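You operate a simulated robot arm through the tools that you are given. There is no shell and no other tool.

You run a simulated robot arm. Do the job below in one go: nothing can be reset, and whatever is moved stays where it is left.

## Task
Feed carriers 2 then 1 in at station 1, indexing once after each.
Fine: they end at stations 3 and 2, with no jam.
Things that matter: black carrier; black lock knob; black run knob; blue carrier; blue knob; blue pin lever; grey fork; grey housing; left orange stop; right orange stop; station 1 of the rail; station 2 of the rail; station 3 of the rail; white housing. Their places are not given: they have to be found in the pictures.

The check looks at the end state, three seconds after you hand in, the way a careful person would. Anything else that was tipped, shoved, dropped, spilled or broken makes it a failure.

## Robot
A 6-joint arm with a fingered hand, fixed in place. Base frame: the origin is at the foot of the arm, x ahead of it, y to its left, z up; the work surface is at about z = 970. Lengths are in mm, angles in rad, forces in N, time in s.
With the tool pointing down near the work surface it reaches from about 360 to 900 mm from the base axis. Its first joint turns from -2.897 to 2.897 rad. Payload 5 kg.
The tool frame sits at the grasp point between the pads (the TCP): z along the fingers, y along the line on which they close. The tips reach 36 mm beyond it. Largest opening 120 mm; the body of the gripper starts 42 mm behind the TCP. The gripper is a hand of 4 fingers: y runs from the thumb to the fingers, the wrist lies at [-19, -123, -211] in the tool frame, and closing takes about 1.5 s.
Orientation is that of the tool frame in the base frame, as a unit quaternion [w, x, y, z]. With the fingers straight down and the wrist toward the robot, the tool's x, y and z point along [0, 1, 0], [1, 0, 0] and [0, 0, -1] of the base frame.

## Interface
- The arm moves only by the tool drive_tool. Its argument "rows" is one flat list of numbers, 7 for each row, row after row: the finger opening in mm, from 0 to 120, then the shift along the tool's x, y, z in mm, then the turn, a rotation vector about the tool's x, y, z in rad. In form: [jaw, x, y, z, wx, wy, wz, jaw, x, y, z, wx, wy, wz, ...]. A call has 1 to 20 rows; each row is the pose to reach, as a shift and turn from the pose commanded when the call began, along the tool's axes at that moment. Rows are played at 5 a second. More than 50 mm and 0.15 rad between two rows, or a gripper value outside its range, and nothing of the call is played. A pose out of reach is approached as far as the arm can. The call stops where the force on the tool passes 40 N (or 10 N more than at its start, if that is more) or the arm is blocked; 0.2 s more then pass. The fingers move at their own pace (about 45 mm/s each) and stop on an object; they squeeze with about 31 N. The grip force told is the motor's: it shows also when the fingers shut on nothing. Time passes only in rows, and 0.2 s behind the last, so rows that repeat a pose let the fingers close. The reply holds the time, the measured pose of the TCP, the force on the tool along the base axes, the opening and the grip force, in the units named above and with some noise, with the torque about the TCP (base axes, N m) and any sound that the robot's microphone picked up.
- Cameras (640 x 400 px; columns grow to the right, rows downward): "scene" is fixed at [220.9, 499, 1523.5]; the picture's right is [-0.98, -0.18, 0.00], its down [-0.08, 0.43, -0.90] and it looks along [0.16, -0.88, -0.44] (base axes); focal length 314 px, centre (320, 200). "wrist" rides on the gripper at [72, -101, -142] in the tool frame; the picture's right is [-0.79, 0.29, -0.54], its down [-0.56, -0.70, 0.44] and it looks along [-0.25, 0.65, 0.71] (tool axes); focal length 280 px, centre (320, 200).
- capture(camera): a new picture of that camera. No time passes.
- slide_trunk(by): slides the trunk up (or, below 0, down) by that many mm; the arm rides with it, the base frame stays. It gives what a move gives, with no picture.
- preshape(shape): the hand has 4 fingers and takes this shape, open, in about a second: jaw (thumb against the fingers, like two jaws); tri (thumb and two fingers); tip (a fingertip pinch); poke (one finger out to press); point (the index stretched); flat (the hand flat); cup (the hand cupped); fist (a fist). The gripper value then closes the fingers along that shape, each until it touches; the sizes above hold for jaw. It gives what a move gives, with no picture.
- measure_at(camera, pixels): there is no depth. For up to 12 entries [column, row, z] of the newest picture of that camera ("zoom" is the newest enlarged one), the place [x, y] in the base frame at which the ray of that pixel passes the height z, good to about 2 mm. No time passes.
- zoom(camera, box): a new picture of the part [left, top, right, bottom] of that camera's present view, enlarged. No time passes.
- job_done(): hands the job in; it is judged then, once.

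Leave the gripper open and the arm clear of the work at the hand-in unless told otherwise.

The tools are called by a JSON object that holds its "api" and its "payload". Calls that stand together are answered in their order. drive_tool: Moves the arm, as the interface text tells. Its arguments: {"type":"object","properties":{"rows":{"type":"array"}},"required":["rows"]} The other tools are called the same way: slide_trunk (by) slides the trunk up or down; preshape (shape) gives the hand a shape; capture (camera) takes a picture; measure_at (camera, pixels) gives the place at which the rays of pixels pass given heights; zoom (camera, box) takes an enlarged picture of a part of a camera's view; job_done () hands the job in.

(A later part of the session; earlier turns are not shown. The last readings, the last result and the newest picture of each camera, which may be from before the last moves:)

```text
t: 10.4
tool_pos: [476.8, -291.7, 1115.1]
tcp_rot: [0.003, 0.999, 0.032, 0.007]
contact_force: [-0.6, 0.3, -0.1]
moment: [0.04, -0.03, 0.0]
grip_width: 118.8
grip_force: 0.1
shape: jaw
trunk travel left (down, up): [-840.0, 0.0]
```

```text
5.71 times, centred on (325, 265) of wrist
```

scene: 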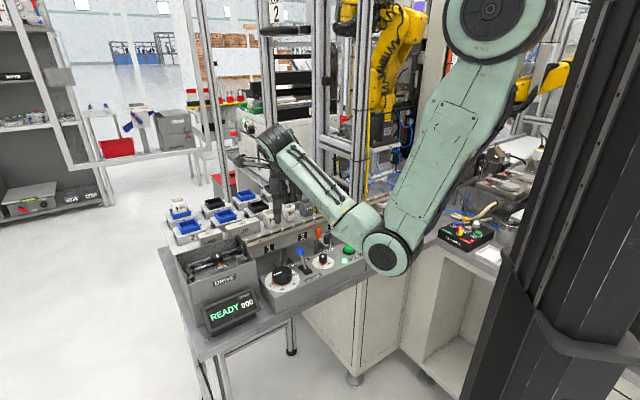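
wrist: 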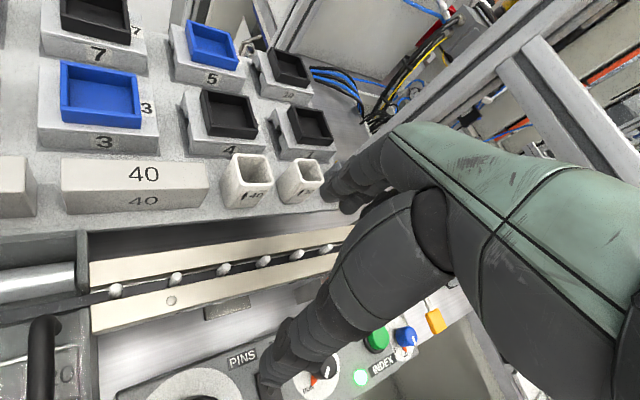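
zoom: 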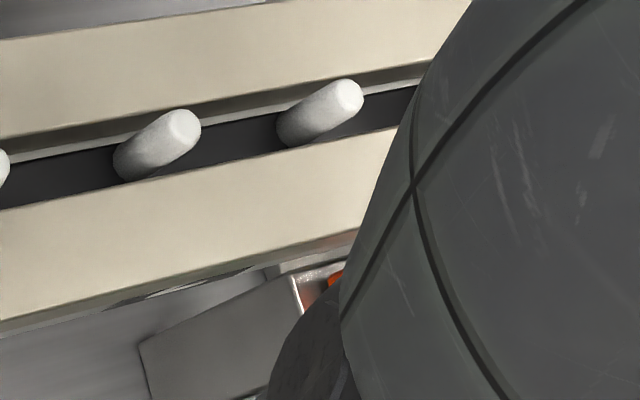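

The orange bar is still ambiguous. I'll pull the hand back 80 mm toward the operator side so the stop shifts up and left, out from behind the thumb.

{"api": "drive_tool", "payload": {"rows": [119, 0, -20, 0, 0, 0, 0, 119, 0, -40, 0, 0, 0, 0, 119, 0, -60, 0, 0, 0, 0, 119, 0, -80, 0, 0, 0, 0]}}

{"api": "capture", "payload": {"camera": "wrist"}}

{"api": "capture", "payload": {"camera": "scene"}}

```text
t: 11.4
tool_pos: [470.9, -211.3, 1112.6]
tcp_rot: [0.001, 0.999, 0.032, 0.007]
contact_force: [-0.9, -0.7, 0.8]
moment: [-0.02, 0.0, 0.02]
grip_width: 118.9
grip_force: 0.1
shape: jaw
trunk travel left (down, up): [-840.0, 0.0]
```

```text
taken
```

wrist: 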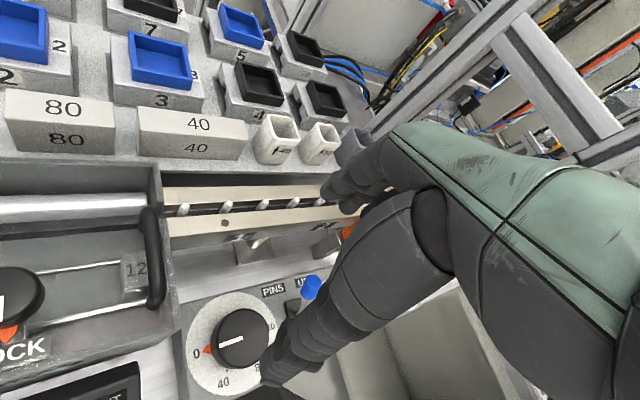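

```text
taken
```

scene: 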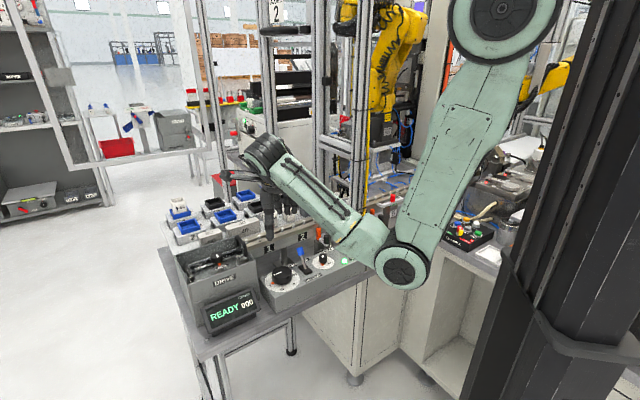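

{"api": "zoom", "payload": {"camera": "wrist", "box": [270, 190, 370, 270]}}

{"api": "zoom", "payload": {"camera": "wrist", "box": [0, 250, 180, 400]}}

{"api": "zoom", "payload": {"camera": "scene", "box": [360, 180, 460, 240]}}

```text
5.00 times, centred on (320, 230) of wrist
```

zoom: 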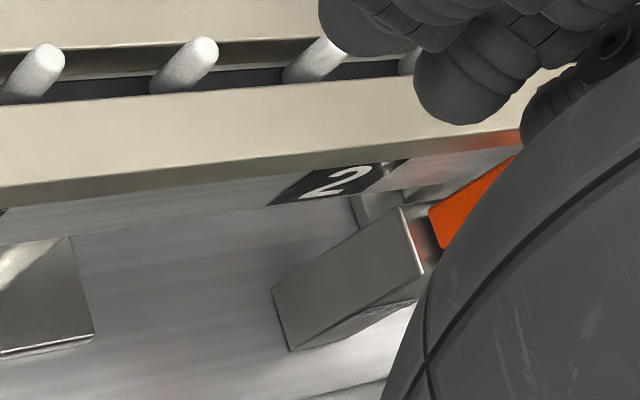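

```text
2.67 times, centred on (90, 325) of wrist
```

zoom: 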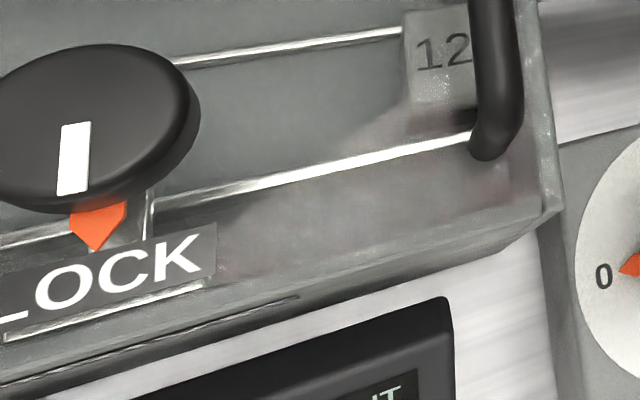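

```text
6.40 times, centred on (410, 210) of scene
```

zoom: 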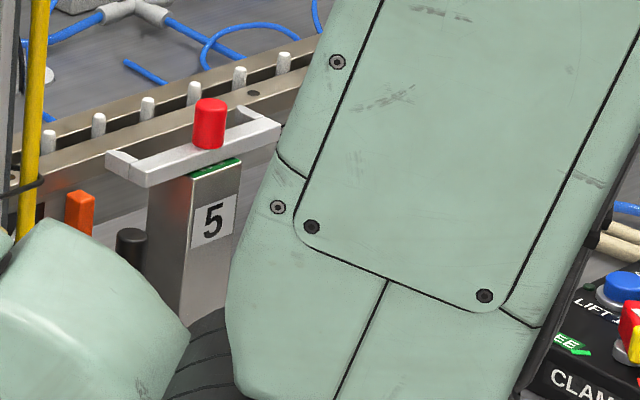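

The orange bar stands on the stop post, in front of the rail with a gap. I'll triangulate its lower corners in both views to fix its distance from the rail.

{"api": "measure_at", "payload": {"camera": "wrist", "pixels": [[342, 232.4, 1000], [342, 232.4, 980], [342, 232.4, 960], [345, 239.6, 1000], [345, 239.6, 980], [345, 239.6, 960]]}}

{"api": "measure_at", "payload": {"camera": "scene", "pixels": [[316.4, 238.75, 1000], [316.4, 238.75, 980], [316.4, 238.75, 960], [318.75, 240.5, 1000], [318.75, 240.5, 980], [318.75, 240.5, 960], [318.75, 228, 1020], [318.75, 228, 1010]]}}

```text
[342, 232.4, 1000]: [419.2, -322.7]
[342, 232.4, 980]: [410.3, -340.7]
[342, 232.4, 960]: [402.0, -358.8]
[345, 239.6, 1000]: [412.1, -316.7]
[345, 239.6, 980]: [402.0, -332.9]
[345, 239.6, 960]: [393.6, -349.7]
```

```text
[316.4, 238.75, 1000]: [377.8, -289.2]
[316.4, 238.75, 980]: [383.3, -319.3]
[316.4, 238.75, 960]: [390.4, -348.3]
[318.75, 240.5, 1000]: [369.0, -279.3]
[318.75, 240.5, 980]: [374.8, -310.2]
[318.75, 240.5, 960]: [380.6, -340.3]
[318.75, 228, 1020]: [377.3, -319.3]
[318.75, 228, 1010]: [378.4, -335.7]
```

The bar's top is just below the rail top, so I'll judge it once a carrier sits on the rail. Now I'll go above carrier 2, yawing to -45° so the fingers close across the rail direction, with the opening reduced to about 95 mm.

{"api": "drive_tool", "payload": {"rows": [119, 31, 8, -10, 0, 0, -0.072, 115, 62, 16, -12, 0, 0, -0.144, 110, 94, 24, -12, 0, 0, -0.216, 105, 125, 32, -12, 0, 0, -0.288, 100, 156, 40, -12, 0, 0, -0.36, 95, 187, 47, -12, 0, 0, -0.432, 95, 218, 55, -12, 0, 0, -0.504, 95, 249, 63, -12, 0, 0, -0.576, 95, 281, 71, -12, 0, 0, -0.648, 95, 312, 79, -12, 0, 0, -0.721, 95, 312, 79, -12, 0, 0, -0.721]}}

{"api": "capture", "payload": {"camera": "wrist"}}

{"api": "capture", "payload": {"camera": "scene"}}

```text
t: 13.8
tool_pos: [786.9, -269.7, 1131.8]
tcp_rot: [0.004, 0.924, 0.382, 0.006]
contact_force: [-0.1, -0.1, 0.4]
moment: [0.01, -0.04, -0.01]
grip_width: 95.3
grip_force: 0.0
shape: jaw
trunk travel left (down, up): [-840.0, 0.0]
```

```text
taken
```

wrist: 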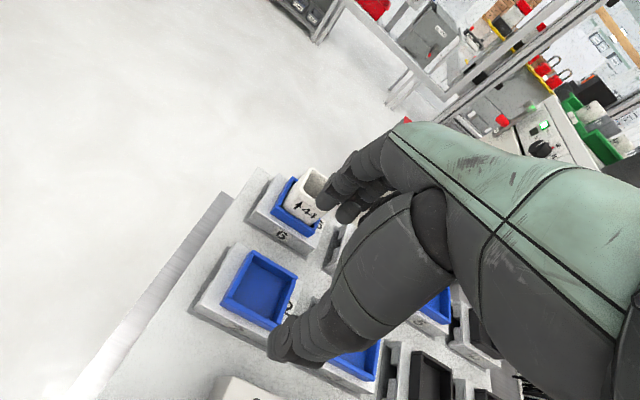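

```text
taken
```

scene: 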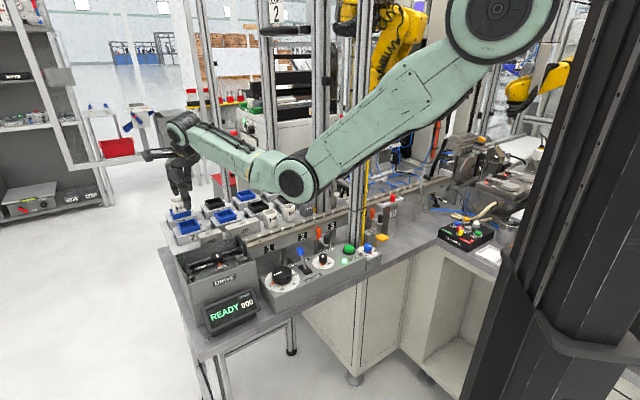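

The arm is in position above carrier 2, and the scene view of the stops is now unobstructed. I'll zoom on both stops and the fork, and on the hand over carrier 2.

{"api": "zoom", "payload": {"camera": "scene", "box": [304, 214, 344, 244]}}

{"api": "zoom", "payload": {"camera": "scene", "box": [360, 190, 410, 230]}}

{"api": "zoom", "payload": {"camera": "scene", "box": [140, 170, 240, 240]}}

{"api": "zoom", "payload": {"camera": "wrist", "box": [160, 150, 400, 330]}}

```text
13.33 times, centred on (324, 229) of scene
```

zoom: 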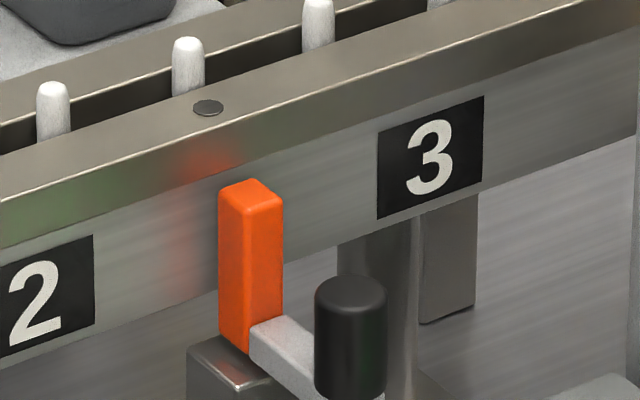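

```text
10.00 times, centred on (385, 210) of scene
```

zoom: 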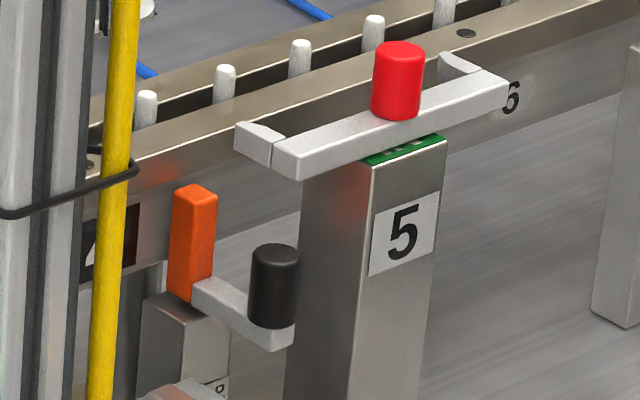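

```text
5.71 times, centred on (190, 205) of scene
```

zoom: 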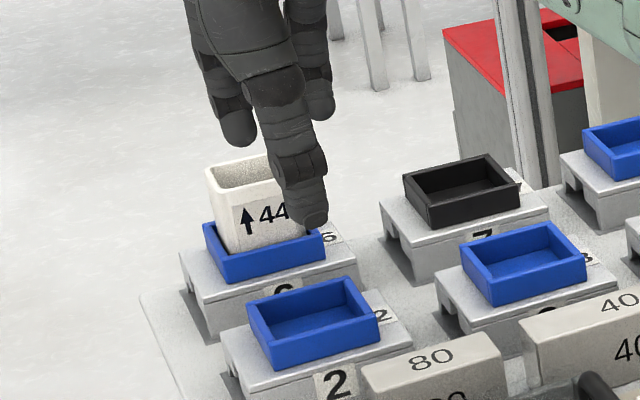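

```text
2.22 times, centred on (280, 240) of wrist
```

zoom: 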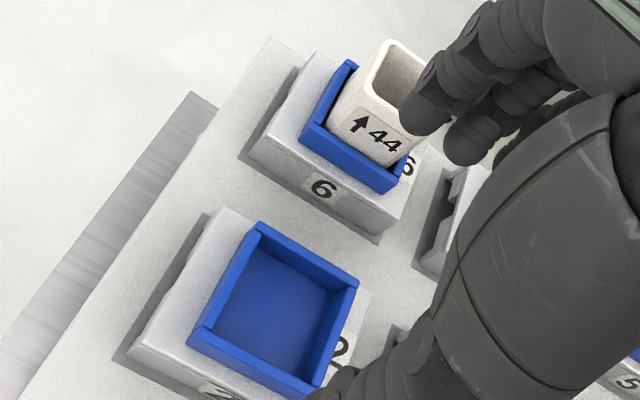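

The fork and both stops are now clear. The thumb tip is at about pixel (188.6,208.5) and the fingertips at (176,194.5) and (190,190). I'll verify they straddle carrier 2 as computed.

{"api": "measure_at", "payload": {"camera": "scene", "pixels": [[188.6, 209.5, 1096], [188.6, 209.5, 1106], [176, 194.5, 1096], [176, 194.5, 1106], [190, 190, 1096], [190, 190, 1106]]}}

{"api": "measure_at", "payload": {"camera": "wrist", "pixels": [[272, 355, 1096], [322, 205, 1096], [347, 216, 1096], [244, 252, 1016], [297, 284, 1016], [275, 329, 1016], [221, 297, 1016]]}}

```text
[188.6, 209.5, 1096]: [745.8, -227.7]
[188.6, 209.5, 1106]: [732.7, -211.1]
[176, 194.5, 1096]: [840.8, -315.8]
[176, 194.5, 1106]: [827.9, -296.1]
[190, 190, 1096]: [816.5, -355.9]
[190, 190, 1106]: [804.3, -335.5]
```

```text
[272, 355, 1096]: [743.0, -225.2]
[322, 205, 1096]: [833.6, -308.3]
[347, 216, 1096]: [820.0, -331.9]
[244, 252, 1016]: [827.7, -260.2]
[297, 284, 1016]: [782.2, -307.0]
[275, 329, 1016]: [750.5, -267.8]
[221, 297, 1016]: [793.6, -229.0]
```

The thumb and fingers straddle the carrier, with the fingers biased toward its downstream end. I'll shift the TCP 14 mm upstream so all the fingers land on the slab, narrow to 82 mm, and descend to z≈1045 for a check.

{"api": "drive_tool", "payload": {"rows": [82, 14, 1, 0, 0, 0, 0, 82, 14, 1, 0, 0, 0, 0, 82, 14, 1, 20, 0, 0, 0, 82, 14, 1, 45, 0, 0, 0, 82, 14, 1, 70, 0, 0, 0, 82, 14, 1, 87, 0, 0, 0, 82, 14, 1, 87, 0, 0, 0]}}

{"api": "zoom", "payload": {"camera": "scene", "box": [140, 180, 220, 240]}}

{"api": "capture", "payload": {"camera": "wrist"}}

```text
t: 15.4
tool_pos: [800.6, -263.4, 1044.5]
tcp_rot: [0.004, 0.924, 0.383, 0.005]
contact_force: [-1.2, -0.2, -0.4]
moment: [-0.01, 0.0, 0.01]
grip_width: 82.5
grip_force: 0.1
shape: jaw
trunk travel left (down, up): [-840.0, 0.0]
```

```text
6.67 times, centred on (180, 210) of scene
```

zoom: 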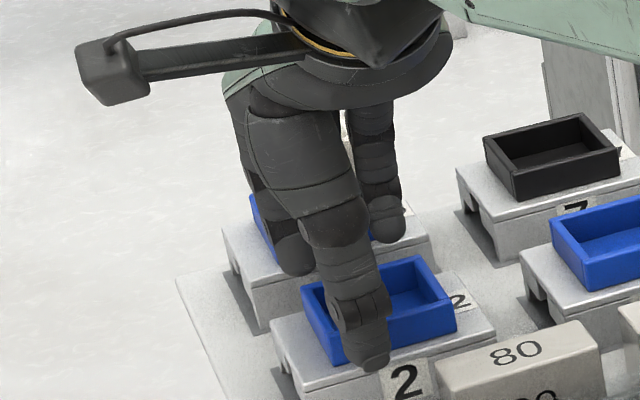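

```text
taken
```

wrist: 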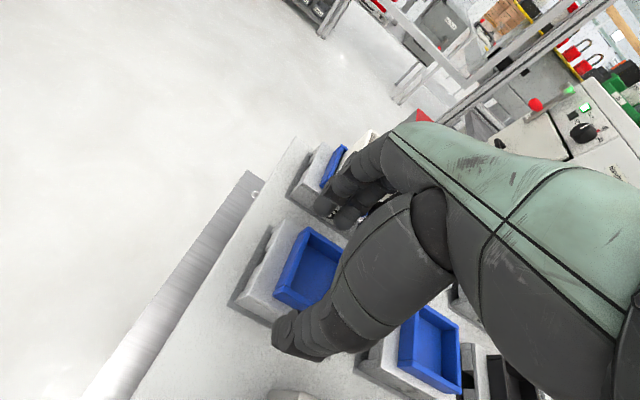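

No contact so far. I'll check the clearance between the fingers and the 44 housing on carrier 6 before going lower.

{"api": "zoom", "payload": {"camera": "wrist", "box": [270, 110, 430, 250]}}

{"api": "zoom", "payload": {"camera": "scene", "box": [165, 185, 215, 225]}}

```text
2.86 times, centred on (350, 180) of wrist
```

zoom: 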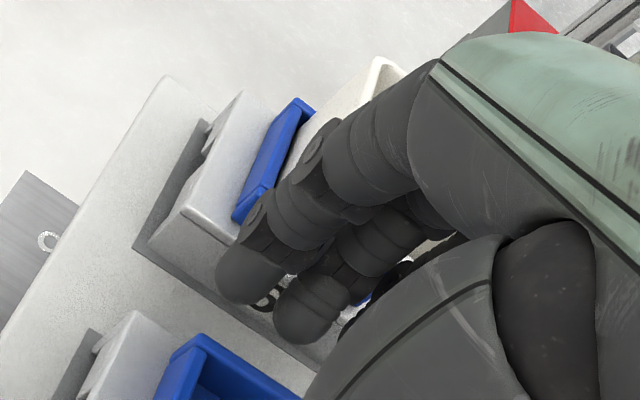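

```text
10.00 times, centred on (190, 205) of scene
```

zoom: 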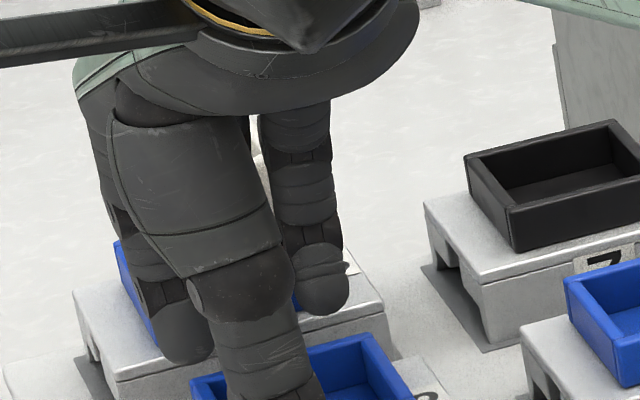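

By my estimate the fingers' outer side is at about n≈815, while the housing's front face is at about n≈835. I'll narrow to 78 and descend slowly to z≈1020.

{"api": "drive_tool", "payload": {"rows": [78, 0, 0, 0, 0, 0, 0, 78, 0, 0, 6, 0, 0, 0, 78, 0, 0, 12, 0, 0, 0, 78, 0, 0, 18, 0, 0, 0, 78, 0, 0, 24, 0, 0, 0]}}

{"api": "zoom", "payload": {"camera": "scene", "box": [150, 190, 220, 240]}}

{"api": "zoom", "payload": {"camera": "wrist", "box": [230, 110, 430, 350]}}

```text
t: 16.6
tool_pos: [799.8, -262.1, 1020.5]
tcp_rot: [0.003, 0.924, 0.383, 0.006]
contact_force: [0.3, 0.2, -0.2]
moment: [-0.02, 0.02, 0.04]
grip_width: 78.5
grip_force: 0.1
shape: jaw
trunk travel left (down, up): [-840.0, 0.0]
```

```text
8.00 times, centred on (185, 215) of scene
```

zoom: 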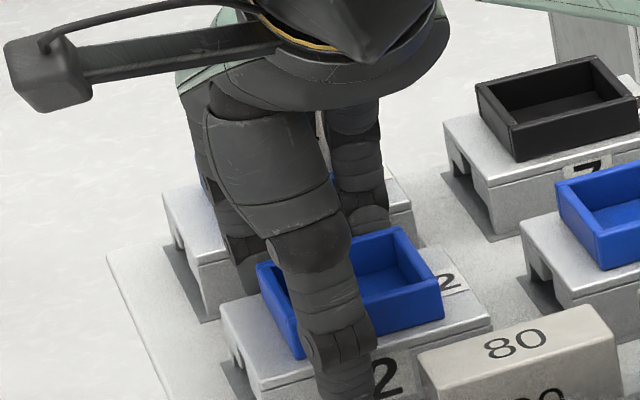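

```text
1.67 times, centred on (330, 230) of wrist
```

zoom: 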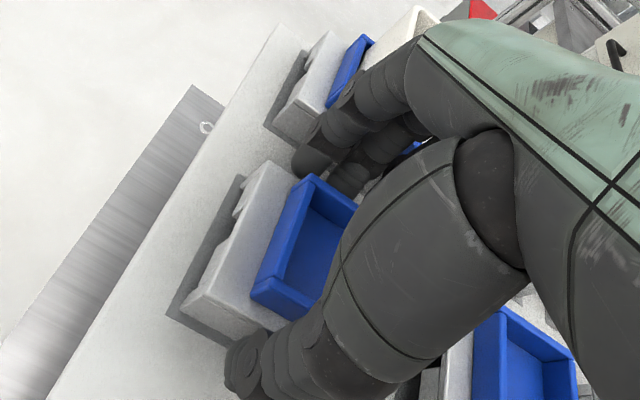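

The fingers straddle the slab with no contact. I'll close on it.

{"api": "drive_tool", "payload": {"rows": [66, 0, 0, 0, 0, 0, 0, 58, 0, 0, 0, 0, 0, 0, 50, 0, 0, 0, 0, 0, 0, 50, 0, 0, 0, 0, 0, 0, 50, 0, 0, 0, 0, 0, 0, 50, 0, 0, 0, 0, 0, 0]}}

{"api": "zoom", "payload": {"camera": "scene", "box": [150, 190, 220, 240]}}

{"api": "zoom", "payload": {"camera": "wrist", "box": [230, 110, 430, 350]}}

```text
t: 18.0
tool_pos: [800.3, -262.5, 1021.4]
tcp_rot: [0.004, 0.924, 0.382, 0.005]
contact_force: [-0.5, 0.0, 0.3]
moment: [0.0, 0.01, 0.05]
grip_width: 63.9
grip_force: 30.8
shape: jaw
trunk travel left (down, up): [-840.0, 0.0]
```

```text
8.00 times, centred on (185, 215) of scene
```

zoom: 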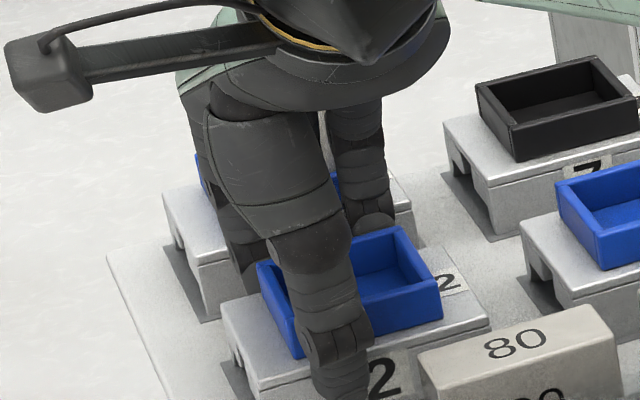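

```text
1.67 times, centred on (330, 230) of wrist
```

zoom: 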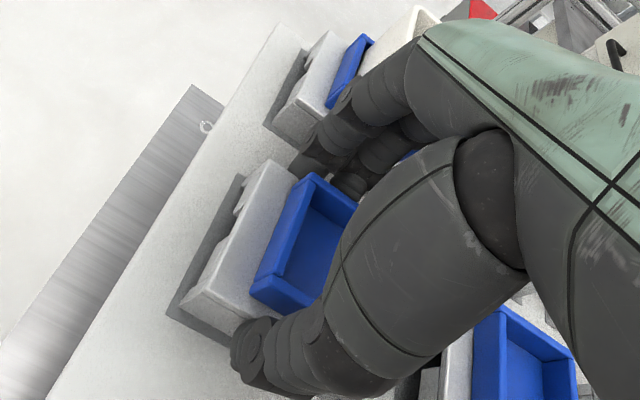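

Gripped at 63.9 mm with 30.8 N. I'll lift straight up 95 mm.

{"api": "drive_tool", "payload": {"rows": [50, 0, 0, -8, 0, 0, 0, 50, 0, 0, -20, 0, 0, 0, 50, 0, 0, -40, 0, 0, 0, 50, 0, 0, -60, 0, 0, 0, 50, 0, 0, -80, 0, 0, 0, 50, 0, 0, -95, 0, 0, 0]}}

{"api": "capture", "payload": {"camera": "scene"}}

{"api": "zoom", "payload": {"camera": "scene", "box": [140, 150, 240, 240]}}

{"api": "capture", "payload": {"camera": "wrist"}}

```text
t: 19.4
tool_pos: [798.4, -261.9, 1117.1]
tcp_rot: [0.004, 0.924, 0.383, 0.006]
contact_force: [0.2, 0.1, -2.4]
moment: [0.04, -0.03, 0.01]
grip_width: 63.7
grip_force: 31.1
shape: jaw
trunk travel left (down, up): [-840.0, 0.0]
```

```text
taken
```

scene: 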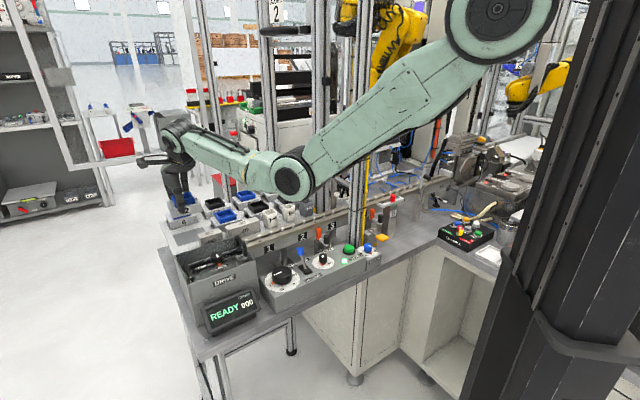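

```text
4.44 times, centred on (190, 195) of scene
```

zoom: 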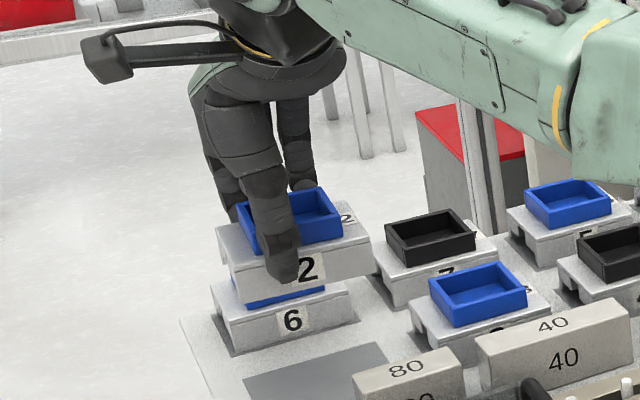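

```text
taken
```

wrist: 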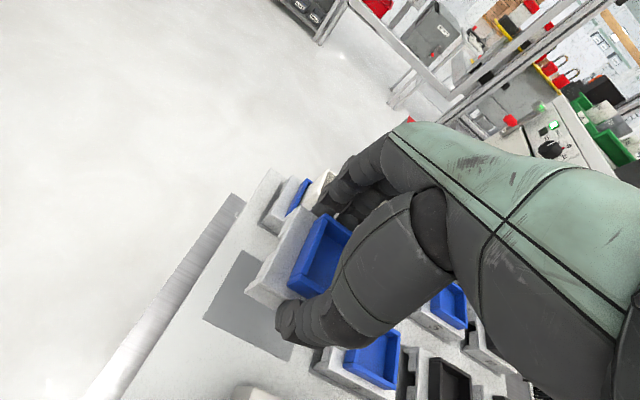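

Lifted cleanly, about 2.4 N of weight. I'll measure the carrier's offset relative to the TCP from its slab and nest corners at the lifted height.

{"api": "zoom", "payload": {"camera": "scene", "box": [155, 180, 215, 220]}}

{"api": "zoom", "payload": {"camera": "wrist", "box": [220, 180, 380, 340]}}

```text
10.00 times, centred on (185, 200) of scene
```

zoom: 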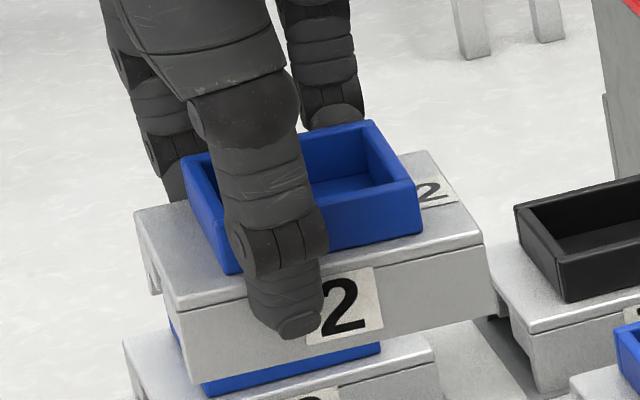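

```text
2.50 times, centred on (300, 260) of wrist
```

zoom: 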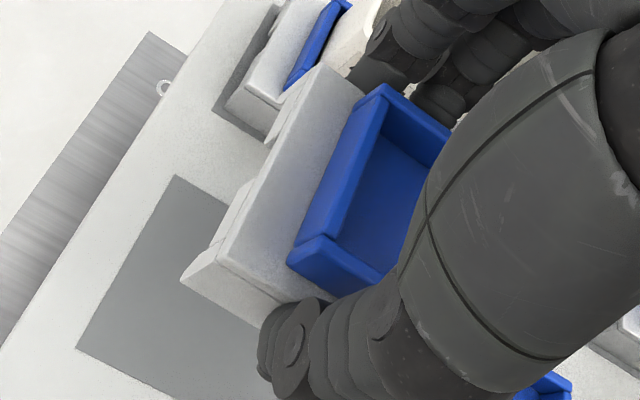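

{"api": "measure_at", "payload": {"camera": "scene", "pixels": [[166.5, 201, 1096], [171.2, 210.8, 1096], [201.3, 204, 1096], [195.5, 195, 1096], [171.4, 195.6, 1112], [190.4, 192, 1112], [195.3, 200, 1112]]}}

{"api": "measure_at", "payload": {"camera": "wrist", "pixels": [[300, 204.8, 1096], [261, 278.5, 1096], [325.6, 213, 1112], [287, 283, 1112], [353, 233, 1112], [243.6, 250, 976], [203, 319, 976]]}}

```text
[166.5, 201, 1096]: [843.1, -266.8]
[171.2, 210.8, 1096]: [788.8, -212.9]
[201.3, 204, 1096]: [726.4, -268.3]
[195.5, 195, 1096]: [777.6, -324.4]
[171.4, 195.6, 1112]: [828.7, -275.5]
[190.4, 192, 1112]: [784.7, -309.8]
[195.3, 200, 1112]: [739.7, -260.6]
```

```text
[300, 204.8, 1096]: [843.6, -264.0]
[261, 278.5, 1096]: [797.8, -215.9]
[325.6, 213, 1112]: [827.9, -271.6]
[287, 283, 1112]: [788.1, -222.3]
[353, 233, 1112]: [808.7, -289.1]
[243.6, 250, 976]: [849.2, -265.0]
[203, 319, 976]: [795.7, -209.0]
```

The carrier centre is about 13.5 mm downstream of the TCP. Target TCP over station 1 is (545,-261.5). I'll carry it at height: first downstream along the tray, then across toward the rail.

{"api": "drive_tool", "payload": {"rows": [50, -15, 0, 0, 0, 0, 0, 50, -40, 0, 0, 0, 0, 0, 50, -70, 0, 0, 0, 0, 0, 50, -100, 0, 0, 0, 0, 0, 50, -130, 0, 0, 0, 0, 0, 50, -160, -10, 0, 0, 0, 0, 50, -175, -30, 0, 0, 0, 0, 50, -178.5, -60, 0, 0, 0, 0, 50, -178.5, -90, 0, 0, 0, 0, 50, -178.5, -120, 0, 0, 0, 0, 50, -178.5, -150, 0, 0, 0, 0, 50, -178.5, -170, 0, 0, 0, 0, 50, -178.5, -179, 0, 0, 0, 0, 50, -178.5, -179, 0, 0, 0, 0]}}

{"api": "capture", "payload": {"camera": "scene"}}

{"api": "capture", "payload": {"camera": "wrist"}}

{"api": "zoom", "payload": {"camera": "scene", "box": [210, 170, 310, 260]}}

```text
t: 22.4
tool_pos: [545.0, -260.2, 1112.3]
tcp_rot: [0.003, 0.924, 0.383, 0.006]
contact_force: [-0.7, -0.5, -3.1]
moment: [0.0, 0.01, 0.02]
grip_width: 63.5
grip_force: 31.2
shape: jaw
trunk travel left (down, up): [-840.0, 0.0]
```

```text
taken
```

scene: 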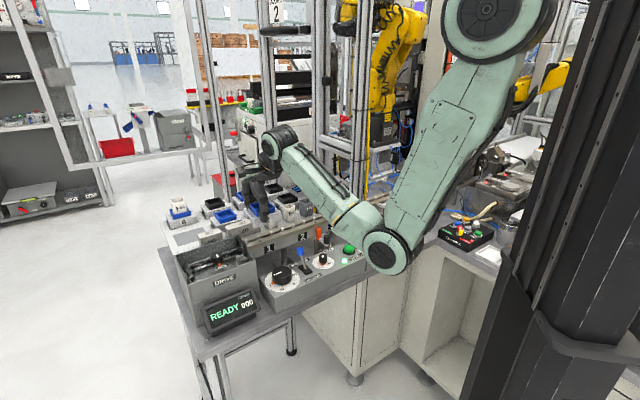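

```text
taken
```

wrist: 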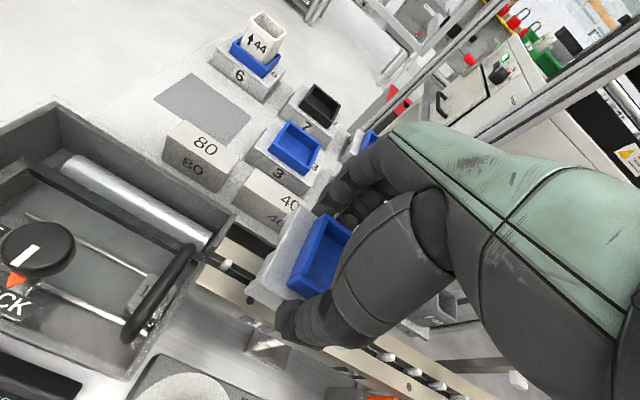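

```text
4.44 times, centred on (260, 215) of scene
```

zoom: 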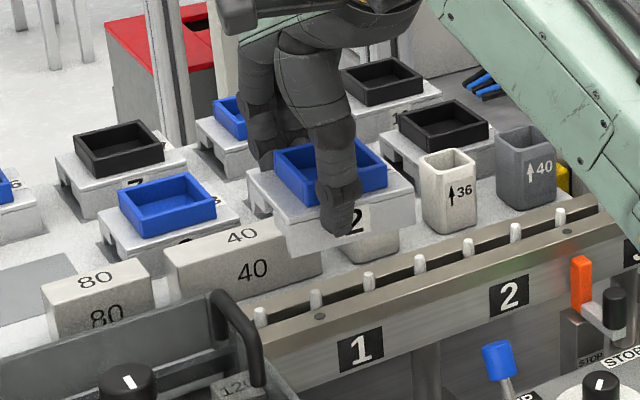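

The carrier hangs over station 1. I'll descend to where the legs are just above the rail, then check alignment.

{"api": "drive_tool", "payload": {"rows": [50, -0.9, 0.9, 15, 0, 0, 0, 50, -0.9, 0.9, 35, 0, 0, 0, 50, -0.9, 0.9, 52, 0, 0, 0, 50, -0.9, 0.9, 64, 0, 0, 0, 50, -0.9, 0.9, 64, 0, 0, 0]}}

{"api": "zoom", "payload": {"camera": "scene", "box": [230, 200, 300, 260]}}

{"api": "zoom", "payload": {"camera": "wrist", "box": [200, 200, 360, 360]}}

```text
t: 23.6
tool_pos: [546.4, -263.5, 1049.0]
tcp_rot: [0.003, 0.924, 0.382, 0.006]
contact_force: [-0.6, 0.0, -2.5]
moment: [0.03, -0.06, -0.02]
grip_width: 63.5
grip_force: 31.2
shape: jaw
trunk travel left (down, up): [-840.0, 0.0]
```

```text
6.67 times, centred on (265, 230) of scene
```

zoom: 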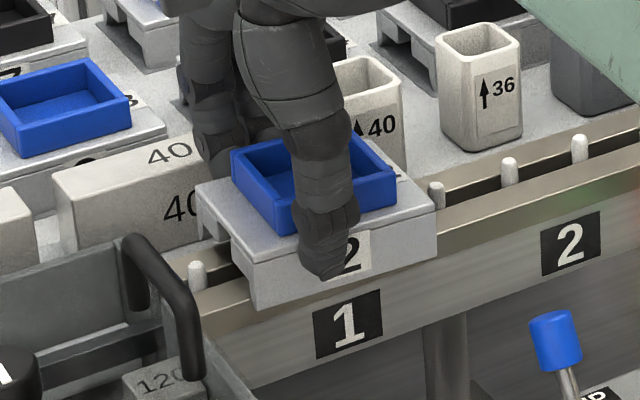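

```text
2.50 times, centred on (280, 280) of wrist
```

zoom: 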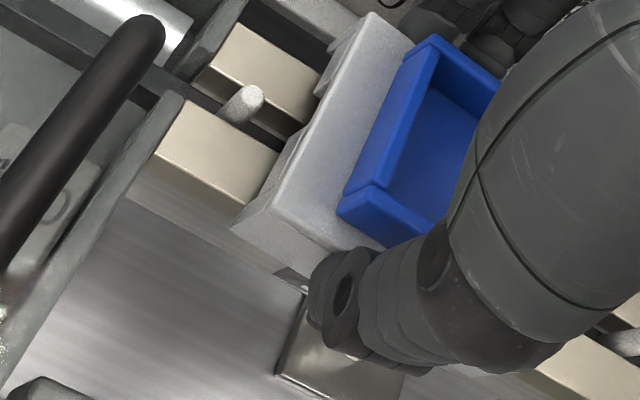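

Position reads n≈572.7 with noise of a millimetre or two. I'll take a few still readings to average and zoom on the upstream end where the legs must straddle the rail.

{"api": "drive_tool", "payload": {"rows": [50, 0, 0, 0, 0, 0, 0, 50, 0, 0, 0, 0, 0, 0]}}

{"api": "drive_tool", "payload": {"rows": [50, 0, 0, 0, 0, 0, 0]}}

{"api": "drive_tool", "payload": {"rows": [50, 0, 0, 0, 0, 0, 0]}}

{"api": "zoom", "payload": {"camera": "wrist", "box": [230, 190, 310, 290]}}

{"api": "zoom", "payload": {"camera": "scene", "box": [235, 215, 295, 255]}}

```text
t: 24.2
tool_pos: [546.6, -263.8, 1047.9]
tcp_rot: [0.003, 0.924, 0.383, 0.005]
contact_force: [0.1, 1.0, -3.8]
moment: [0.02, -0.06, 0.0]
grip_width: 63.5
grip_force: 31.4
shape: jaw
trunk travel left (down, up): [-840.0, 0.0]
```

```text
t: 24.6
tool_pos: [546.9, -263.3, 1049.0]
tcp_rot: [0.003, 0.924, 0.382, 0.005]
contact_force: [0.3, 0.2, -2.1]
moment: [-0.01, -0.03, -0.04]
grip_width: 63.6
grip_force: 31.1
shape: jaw
trunk travel left (down, up): [-840.0, 0.0]
```

```text
t: 25.0
tool_pos: [547.4, -263.1, 1048.0]
tcp_rot: [0.004, 0.924, 0.382, 0.004]
contact_force: [0.0, -0.6, -2.9]
moment: [0.01, -0.01, -0.01]
grip_width: 63.6
grip_force: 31.2
shape: jaw
trunk travel left (down, up): [-840.0, 0.0]
```

```text
4.00 times, centred on (270, 240) of wrist
```

zoom: 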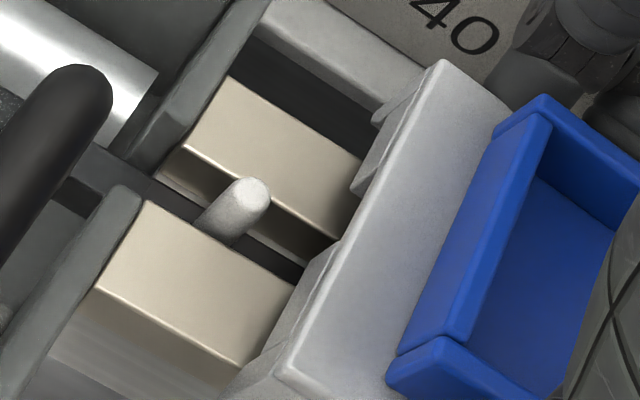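

```text
10.00 times, centred on (265, 235) of scene
```

zoom: 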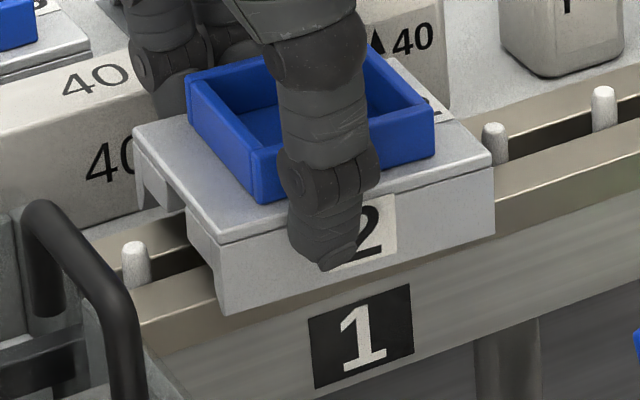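

Averaging shows the TCP at n≈573.0, and the picture puts the carrier's centre about 2.4 mm nearer than the TCP, so it is within about 1 mm of the rail centre. I'll lower 5 mm with a 0.5 mm nudge and check again.

{"api": "drive_tool", "payload": {"rows": [50, 0, 0.5, 2.5, 0, 0, 0, 50, 0, 0.5, 5, 0, 0, 0, 50, 0, 0.5, 5, 0, 0, 0]}}

{"api": "zoom", "payload": {"camera": "wrist", "box": [230, 190, 310, 290]}}

{"api": "zoom", "payload": {"camera": "scene", "box": [240, 225, 280, 255]}}

```text
t: 25.8
tool_pos: [546.1, -263.3, 1043.1]
tcp_rot: [0.004, 0.924, 0.383, 0.005]
contact_force: [-1.0, 0.2, -1.5]
moment: [0.14, 0.02, 0.07]
grip_width: 63.6
grip_force: 30.7
shape: jaw
trunk travel left (down, up): [-840.0, 0.0]
```

```text
4.00 times, centred on (270, 240) of wrist
```

zoom: 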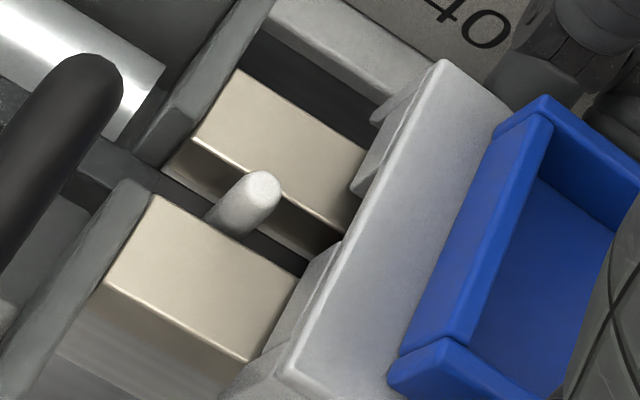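

```text
13.33 times, centred on (260, 240) of scene
```

zoom: 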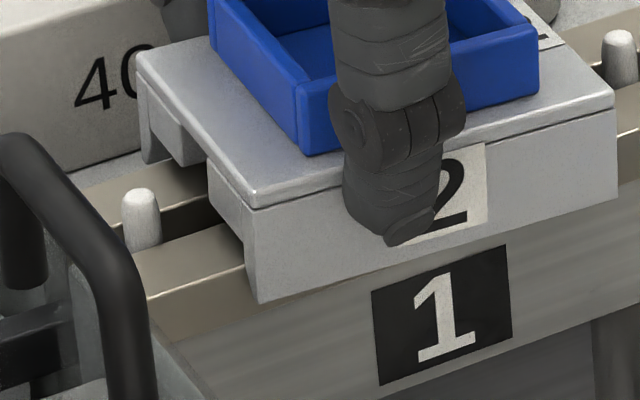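

The slot lines up with the pins and the front leg sits just outside the rail's front edge. I'll lower on in 2 mm steps watching the force.

{"api": "drive_tool", "payload": {"rows": [50, 0, 0, 2, 0, 0, 0, 50, 0, 0, 4, 0, 0, 0]}}

{"api": "drive_tool", "payload": {"rows": [50, 0, 0, 2, 0, 0, 0, 50, 0, 0, 2, 0, 0, 0]}}

{"api": "zoom", "payload": {"camera": "scene", "box": [240, 225, 280, 255]}}

```text
t: 26.4
tool_pos: [547.6, -262.9, 1040.2]
tcp_rot: [0.004, 0.924, 0.383, 0.006]
contact_force: [-0.3, 1.1, -2.1]
moment: [0.09, 0.03, 0.04]
grip_width: 63.2
grip_force: 31.3
shape: jaw
trunk travel left (down, up): [-840.0, 0.0]
```

```text
t: 27.0
tool_pos: [546.1, -263.4, 1038.7]
tcp_rot: [0.004, 0.924, 0.382, 0.006]
contact_force: [0.2, 1.3, 5.9]
moment: [0.07, 0.09, 0.09]
grip_width: 63.6
grip_force: 30.8
shape: jaw
trunk travel left (down, up): [-840.0, 0.0]
```

```text
13.33 times, centred on (260, 240) of scene
```

zoom: 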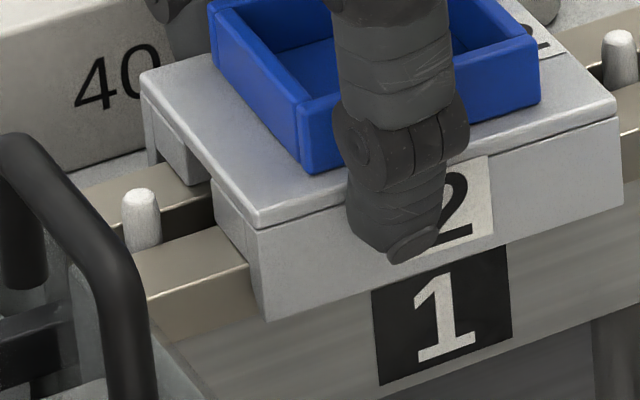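

It has seated: reaction about +8 N, the legs hang about 10 mm below the rail top and the inner blocks rest on the bars. I'll release gently.

{"api": "drive_tool", "payload": {"rows": [62, 0, 0, -0.5, 0, 0, 0, 70, 0, 0, -0.5, 0, 0, 0, 80, 0, 0, -0.5, 0, 0, 0, 84, 0, 0, -0.5, 0, 0, 0, 84, 0, 0, -0.5, 0, 0, 0]}}

{"api": "zoom", "payload": {"camera": "scene", "box": [235, 210, 295, 255]}}

{"api": "zoom", "payload": {"camera": "wrist", "box": [230, 190, 350, 320]}}

```text
t: 28.2
tool_pos: [547.0, -264.1, 1038.0]
tcp_rot: [0.003, 0.924, 0.383, 0.005]
contact_force: [-0.5, -0.9, 0.4]
moment: [-0.02, 0.0, -0.01]
grip_width: 83.8
grip_force: 0.2
shape: jaw
trunk travel left (down, up): [-840.0, 0.0]
```

```text
8.89 times, centred on (265, 232) of scene
```

zoom: 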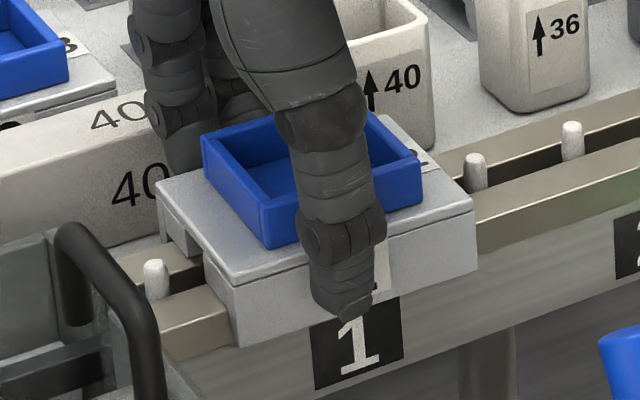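

```text
3.08 times, centred on (290, 255) of wrist
```

zoom: 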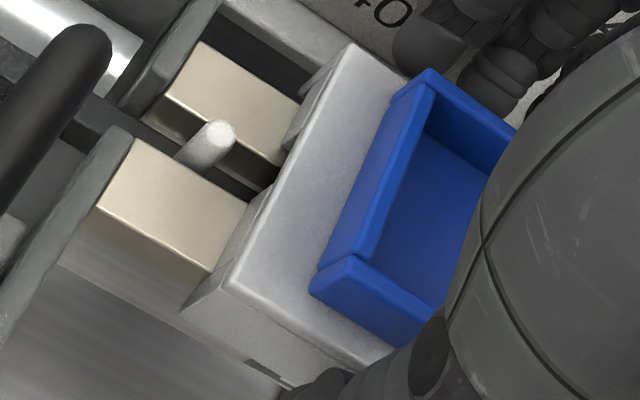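

Carrier 2 sits squarely on the rail. I'll raise the hand straight up.

{"api": "drive_tool", "payload": {"rows": [84, 0, 0, -10, 0, 0, 0, 84, 0, 0, -30, 0, 0, 0, 84, 0, 0, -55, 0, 0, 0, 84, 0, 0, -80, 0, 0, 0, 84, 0, 0, -100, 0, 0, 0]}}

{"api": "capture", "payload": {"camera": "scene"}}

{"api": "zoom", "payload": {"camera": "scene", "box": [235, 205, 345, 265]}}

{"api": "zoom", "payload": {"camera": "scene", "box": [245, 220, 295, 255]}}

{"api": "capture", "payload": {"camera": "wrist"}}

```text
t: 29.4
tool_pos: [546.2, -264.2, 1137.8]
tcp_rot: [0.003, 0.924, 0.383, 0.005]
contact_force: [-0.1, 0.0, -0.5]
moment: [-0.03, -0.03, 0.01]
grip_width: 83.6
grip_force: 0.0
shape: jaw
trunk travel left (down, up): [-840.0, 0.0]
```

```text
taken
```

scene: 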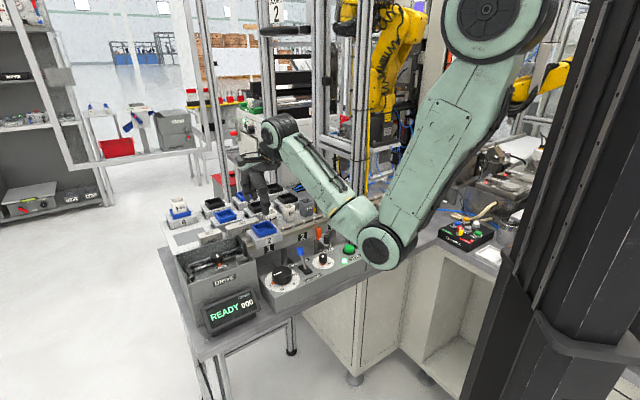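

```text
5.82 times, centred on (290, 235) of scene
```

zoom: 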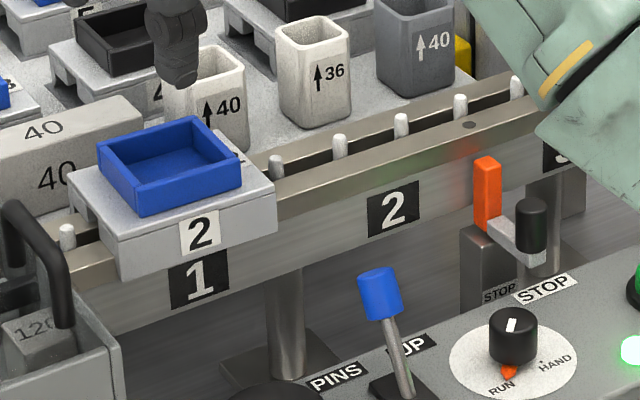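

```text
11.43 times, centred on (270, 238) of scene
```

zoom: 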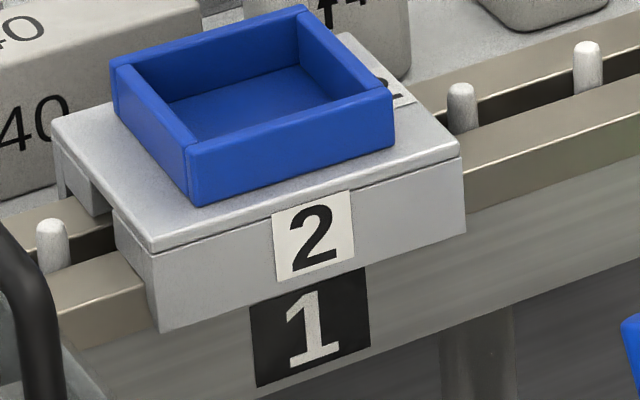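

```text
taken
```

wrist: 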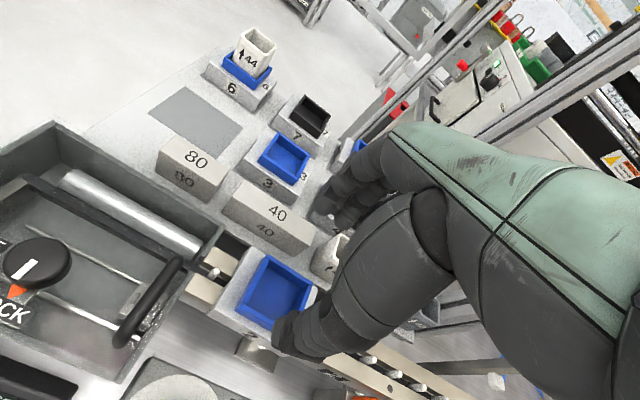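

Carrier 2 is well placed, centred over label 1. The orange stop bar seems to overlap the height of the carrier's hanging legs, so I need a better look. I'll preshape to "poke", which I need for pressing anyway, and see how the hand looks and whether the camera view opens up.

{"api": "preshape", "payload": {"shape": "poke"}}

{"api": "capture", "payload": {"camera": "wrist"}}

{"api": "zoom", "payload": {"camera": "scene", "box": [215, 130, 315, 230]}}

```text
t: 30.3
tool_pos: [544.8, -264.7, 1136.9]
tcp_rot: [0.003, 0.924, 0.383, 0.005]
contact_force: [-0.3, 0.1, 0.4]
moment: [0.0, -0.04, -0.01]
grip_width: 0.0
grip_force: 0.0
shape: poke
trunk travel left (down, up): [-840.0, 0.0]
```

```text
taken
```

wrist: 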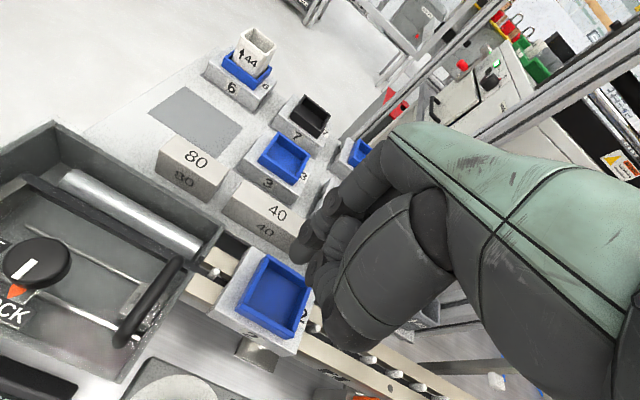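

```text
4.00 times, centred on (265, 180) of scene
```

zoom: 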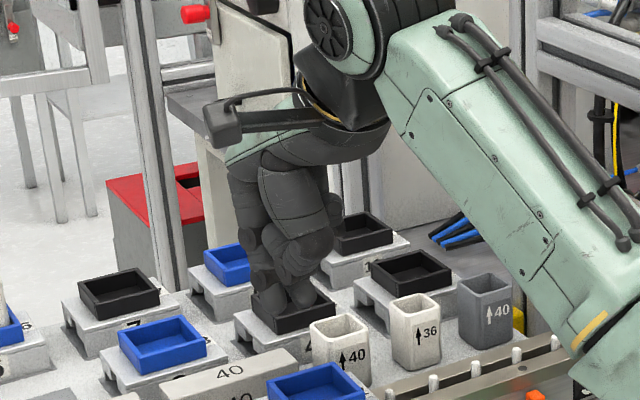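

The poke shape folds the thumb away and opens the view. I'll return to the earlier viewing pose, near (475,-200,1115) with yaw about -88°, to look at the stop.

{"api": "drive_tool", "payload": {"rows": [0, 0, -16, 4, 0, 0, 0.125, 0, -1, -32, 8, 0, 0, 0.25, 0, -2, -48, 12, 0, 0, 0.375, 0, -3, -64, 16, 0, 0, 0.5, 0, -3, -80, 20, 0, 0, 0.625, 0, -3, -95, 22, 0, 0, 0.75, 0, -3, -95, 22, 0, 0, 0.75]}}

{"api": "capture", "payload": {"camera": "wrist"}}

{"api": "zoom", "payload": {"camera": "wrist", "box": [260, 180, 420, 280]}}

{"api": "capture", "payload": {"camera": "scene"}}

```text
t: 31.9
tool_pos: [475.8, -198.3, 1114.2]
tcp_rot: [0.002, 1.0, 0.017, 0.008]
contact_force: [0.2, 1.1, -0.3]
moment: [-0.01, -0.01, 0.03]
grip_width: 0.2
grip_force: 31.0
shape: jaw
trunk travel left (down, up): [-840.0, 0.0]
```

```text
taken
```

wrist: 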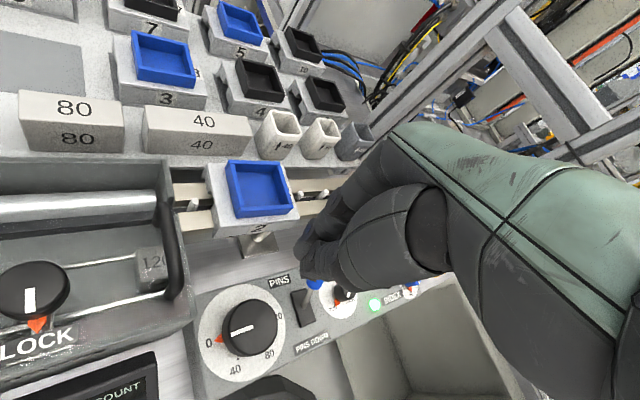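

```text
4.00 times, centred on (340, 230) of wrist
```

zoom: 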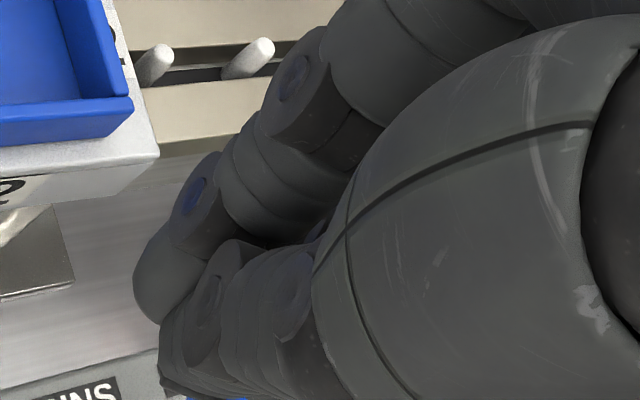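

```text
taken
```

scene: 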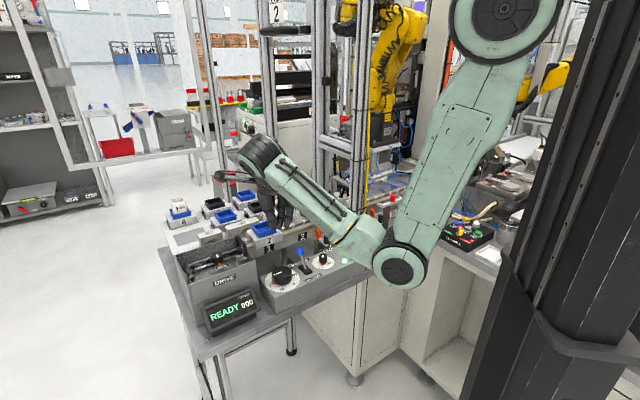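

The gripper value 0 closed the hand and the reply now says "jaw", so I'll redo the shape later with the right value. First I'll yaw another 0.3 rad, so the stop shifts left in the picture.

{"api": "drive_tool", "payload": {"rows": [0, 0, 0, 0, 0, 0, 0.1, 0, 0, 0, 0, 0, 0, 0.2, 0, 0, 0, 0, 0, 0, 0.3]}}

{"api": "capture", "payload": {"camera": "wrist"}}

{"api": "zoom", "payload": {"camera": "wrist", "box": [230, 150, 390, 250]}}

```text
t: 32.7
tool_pos: [479.1, -211.5, 1095.4]
tcp_rot: [0.001, 0.991, -0.131, 0.007]
contact_force: [0.0, -0.2, -0.3]
moment: [0.03, 0.0, -0.04]
grip_width: 0.1
grip_force: 30.7
shape: jaw
out of reach, approached as far as the arm can: row 2, 3
trunk travel left (down, up): [-840.0, 0.0]
```

```text
taken
```

wrist: 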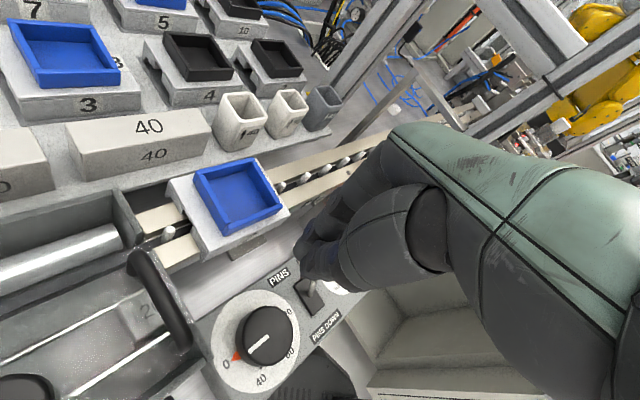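

```text
4.00 times, centred on (310, 200) of wrist
```

zoom: 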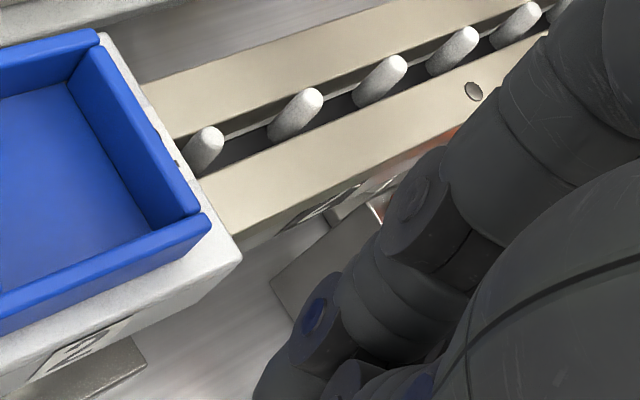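

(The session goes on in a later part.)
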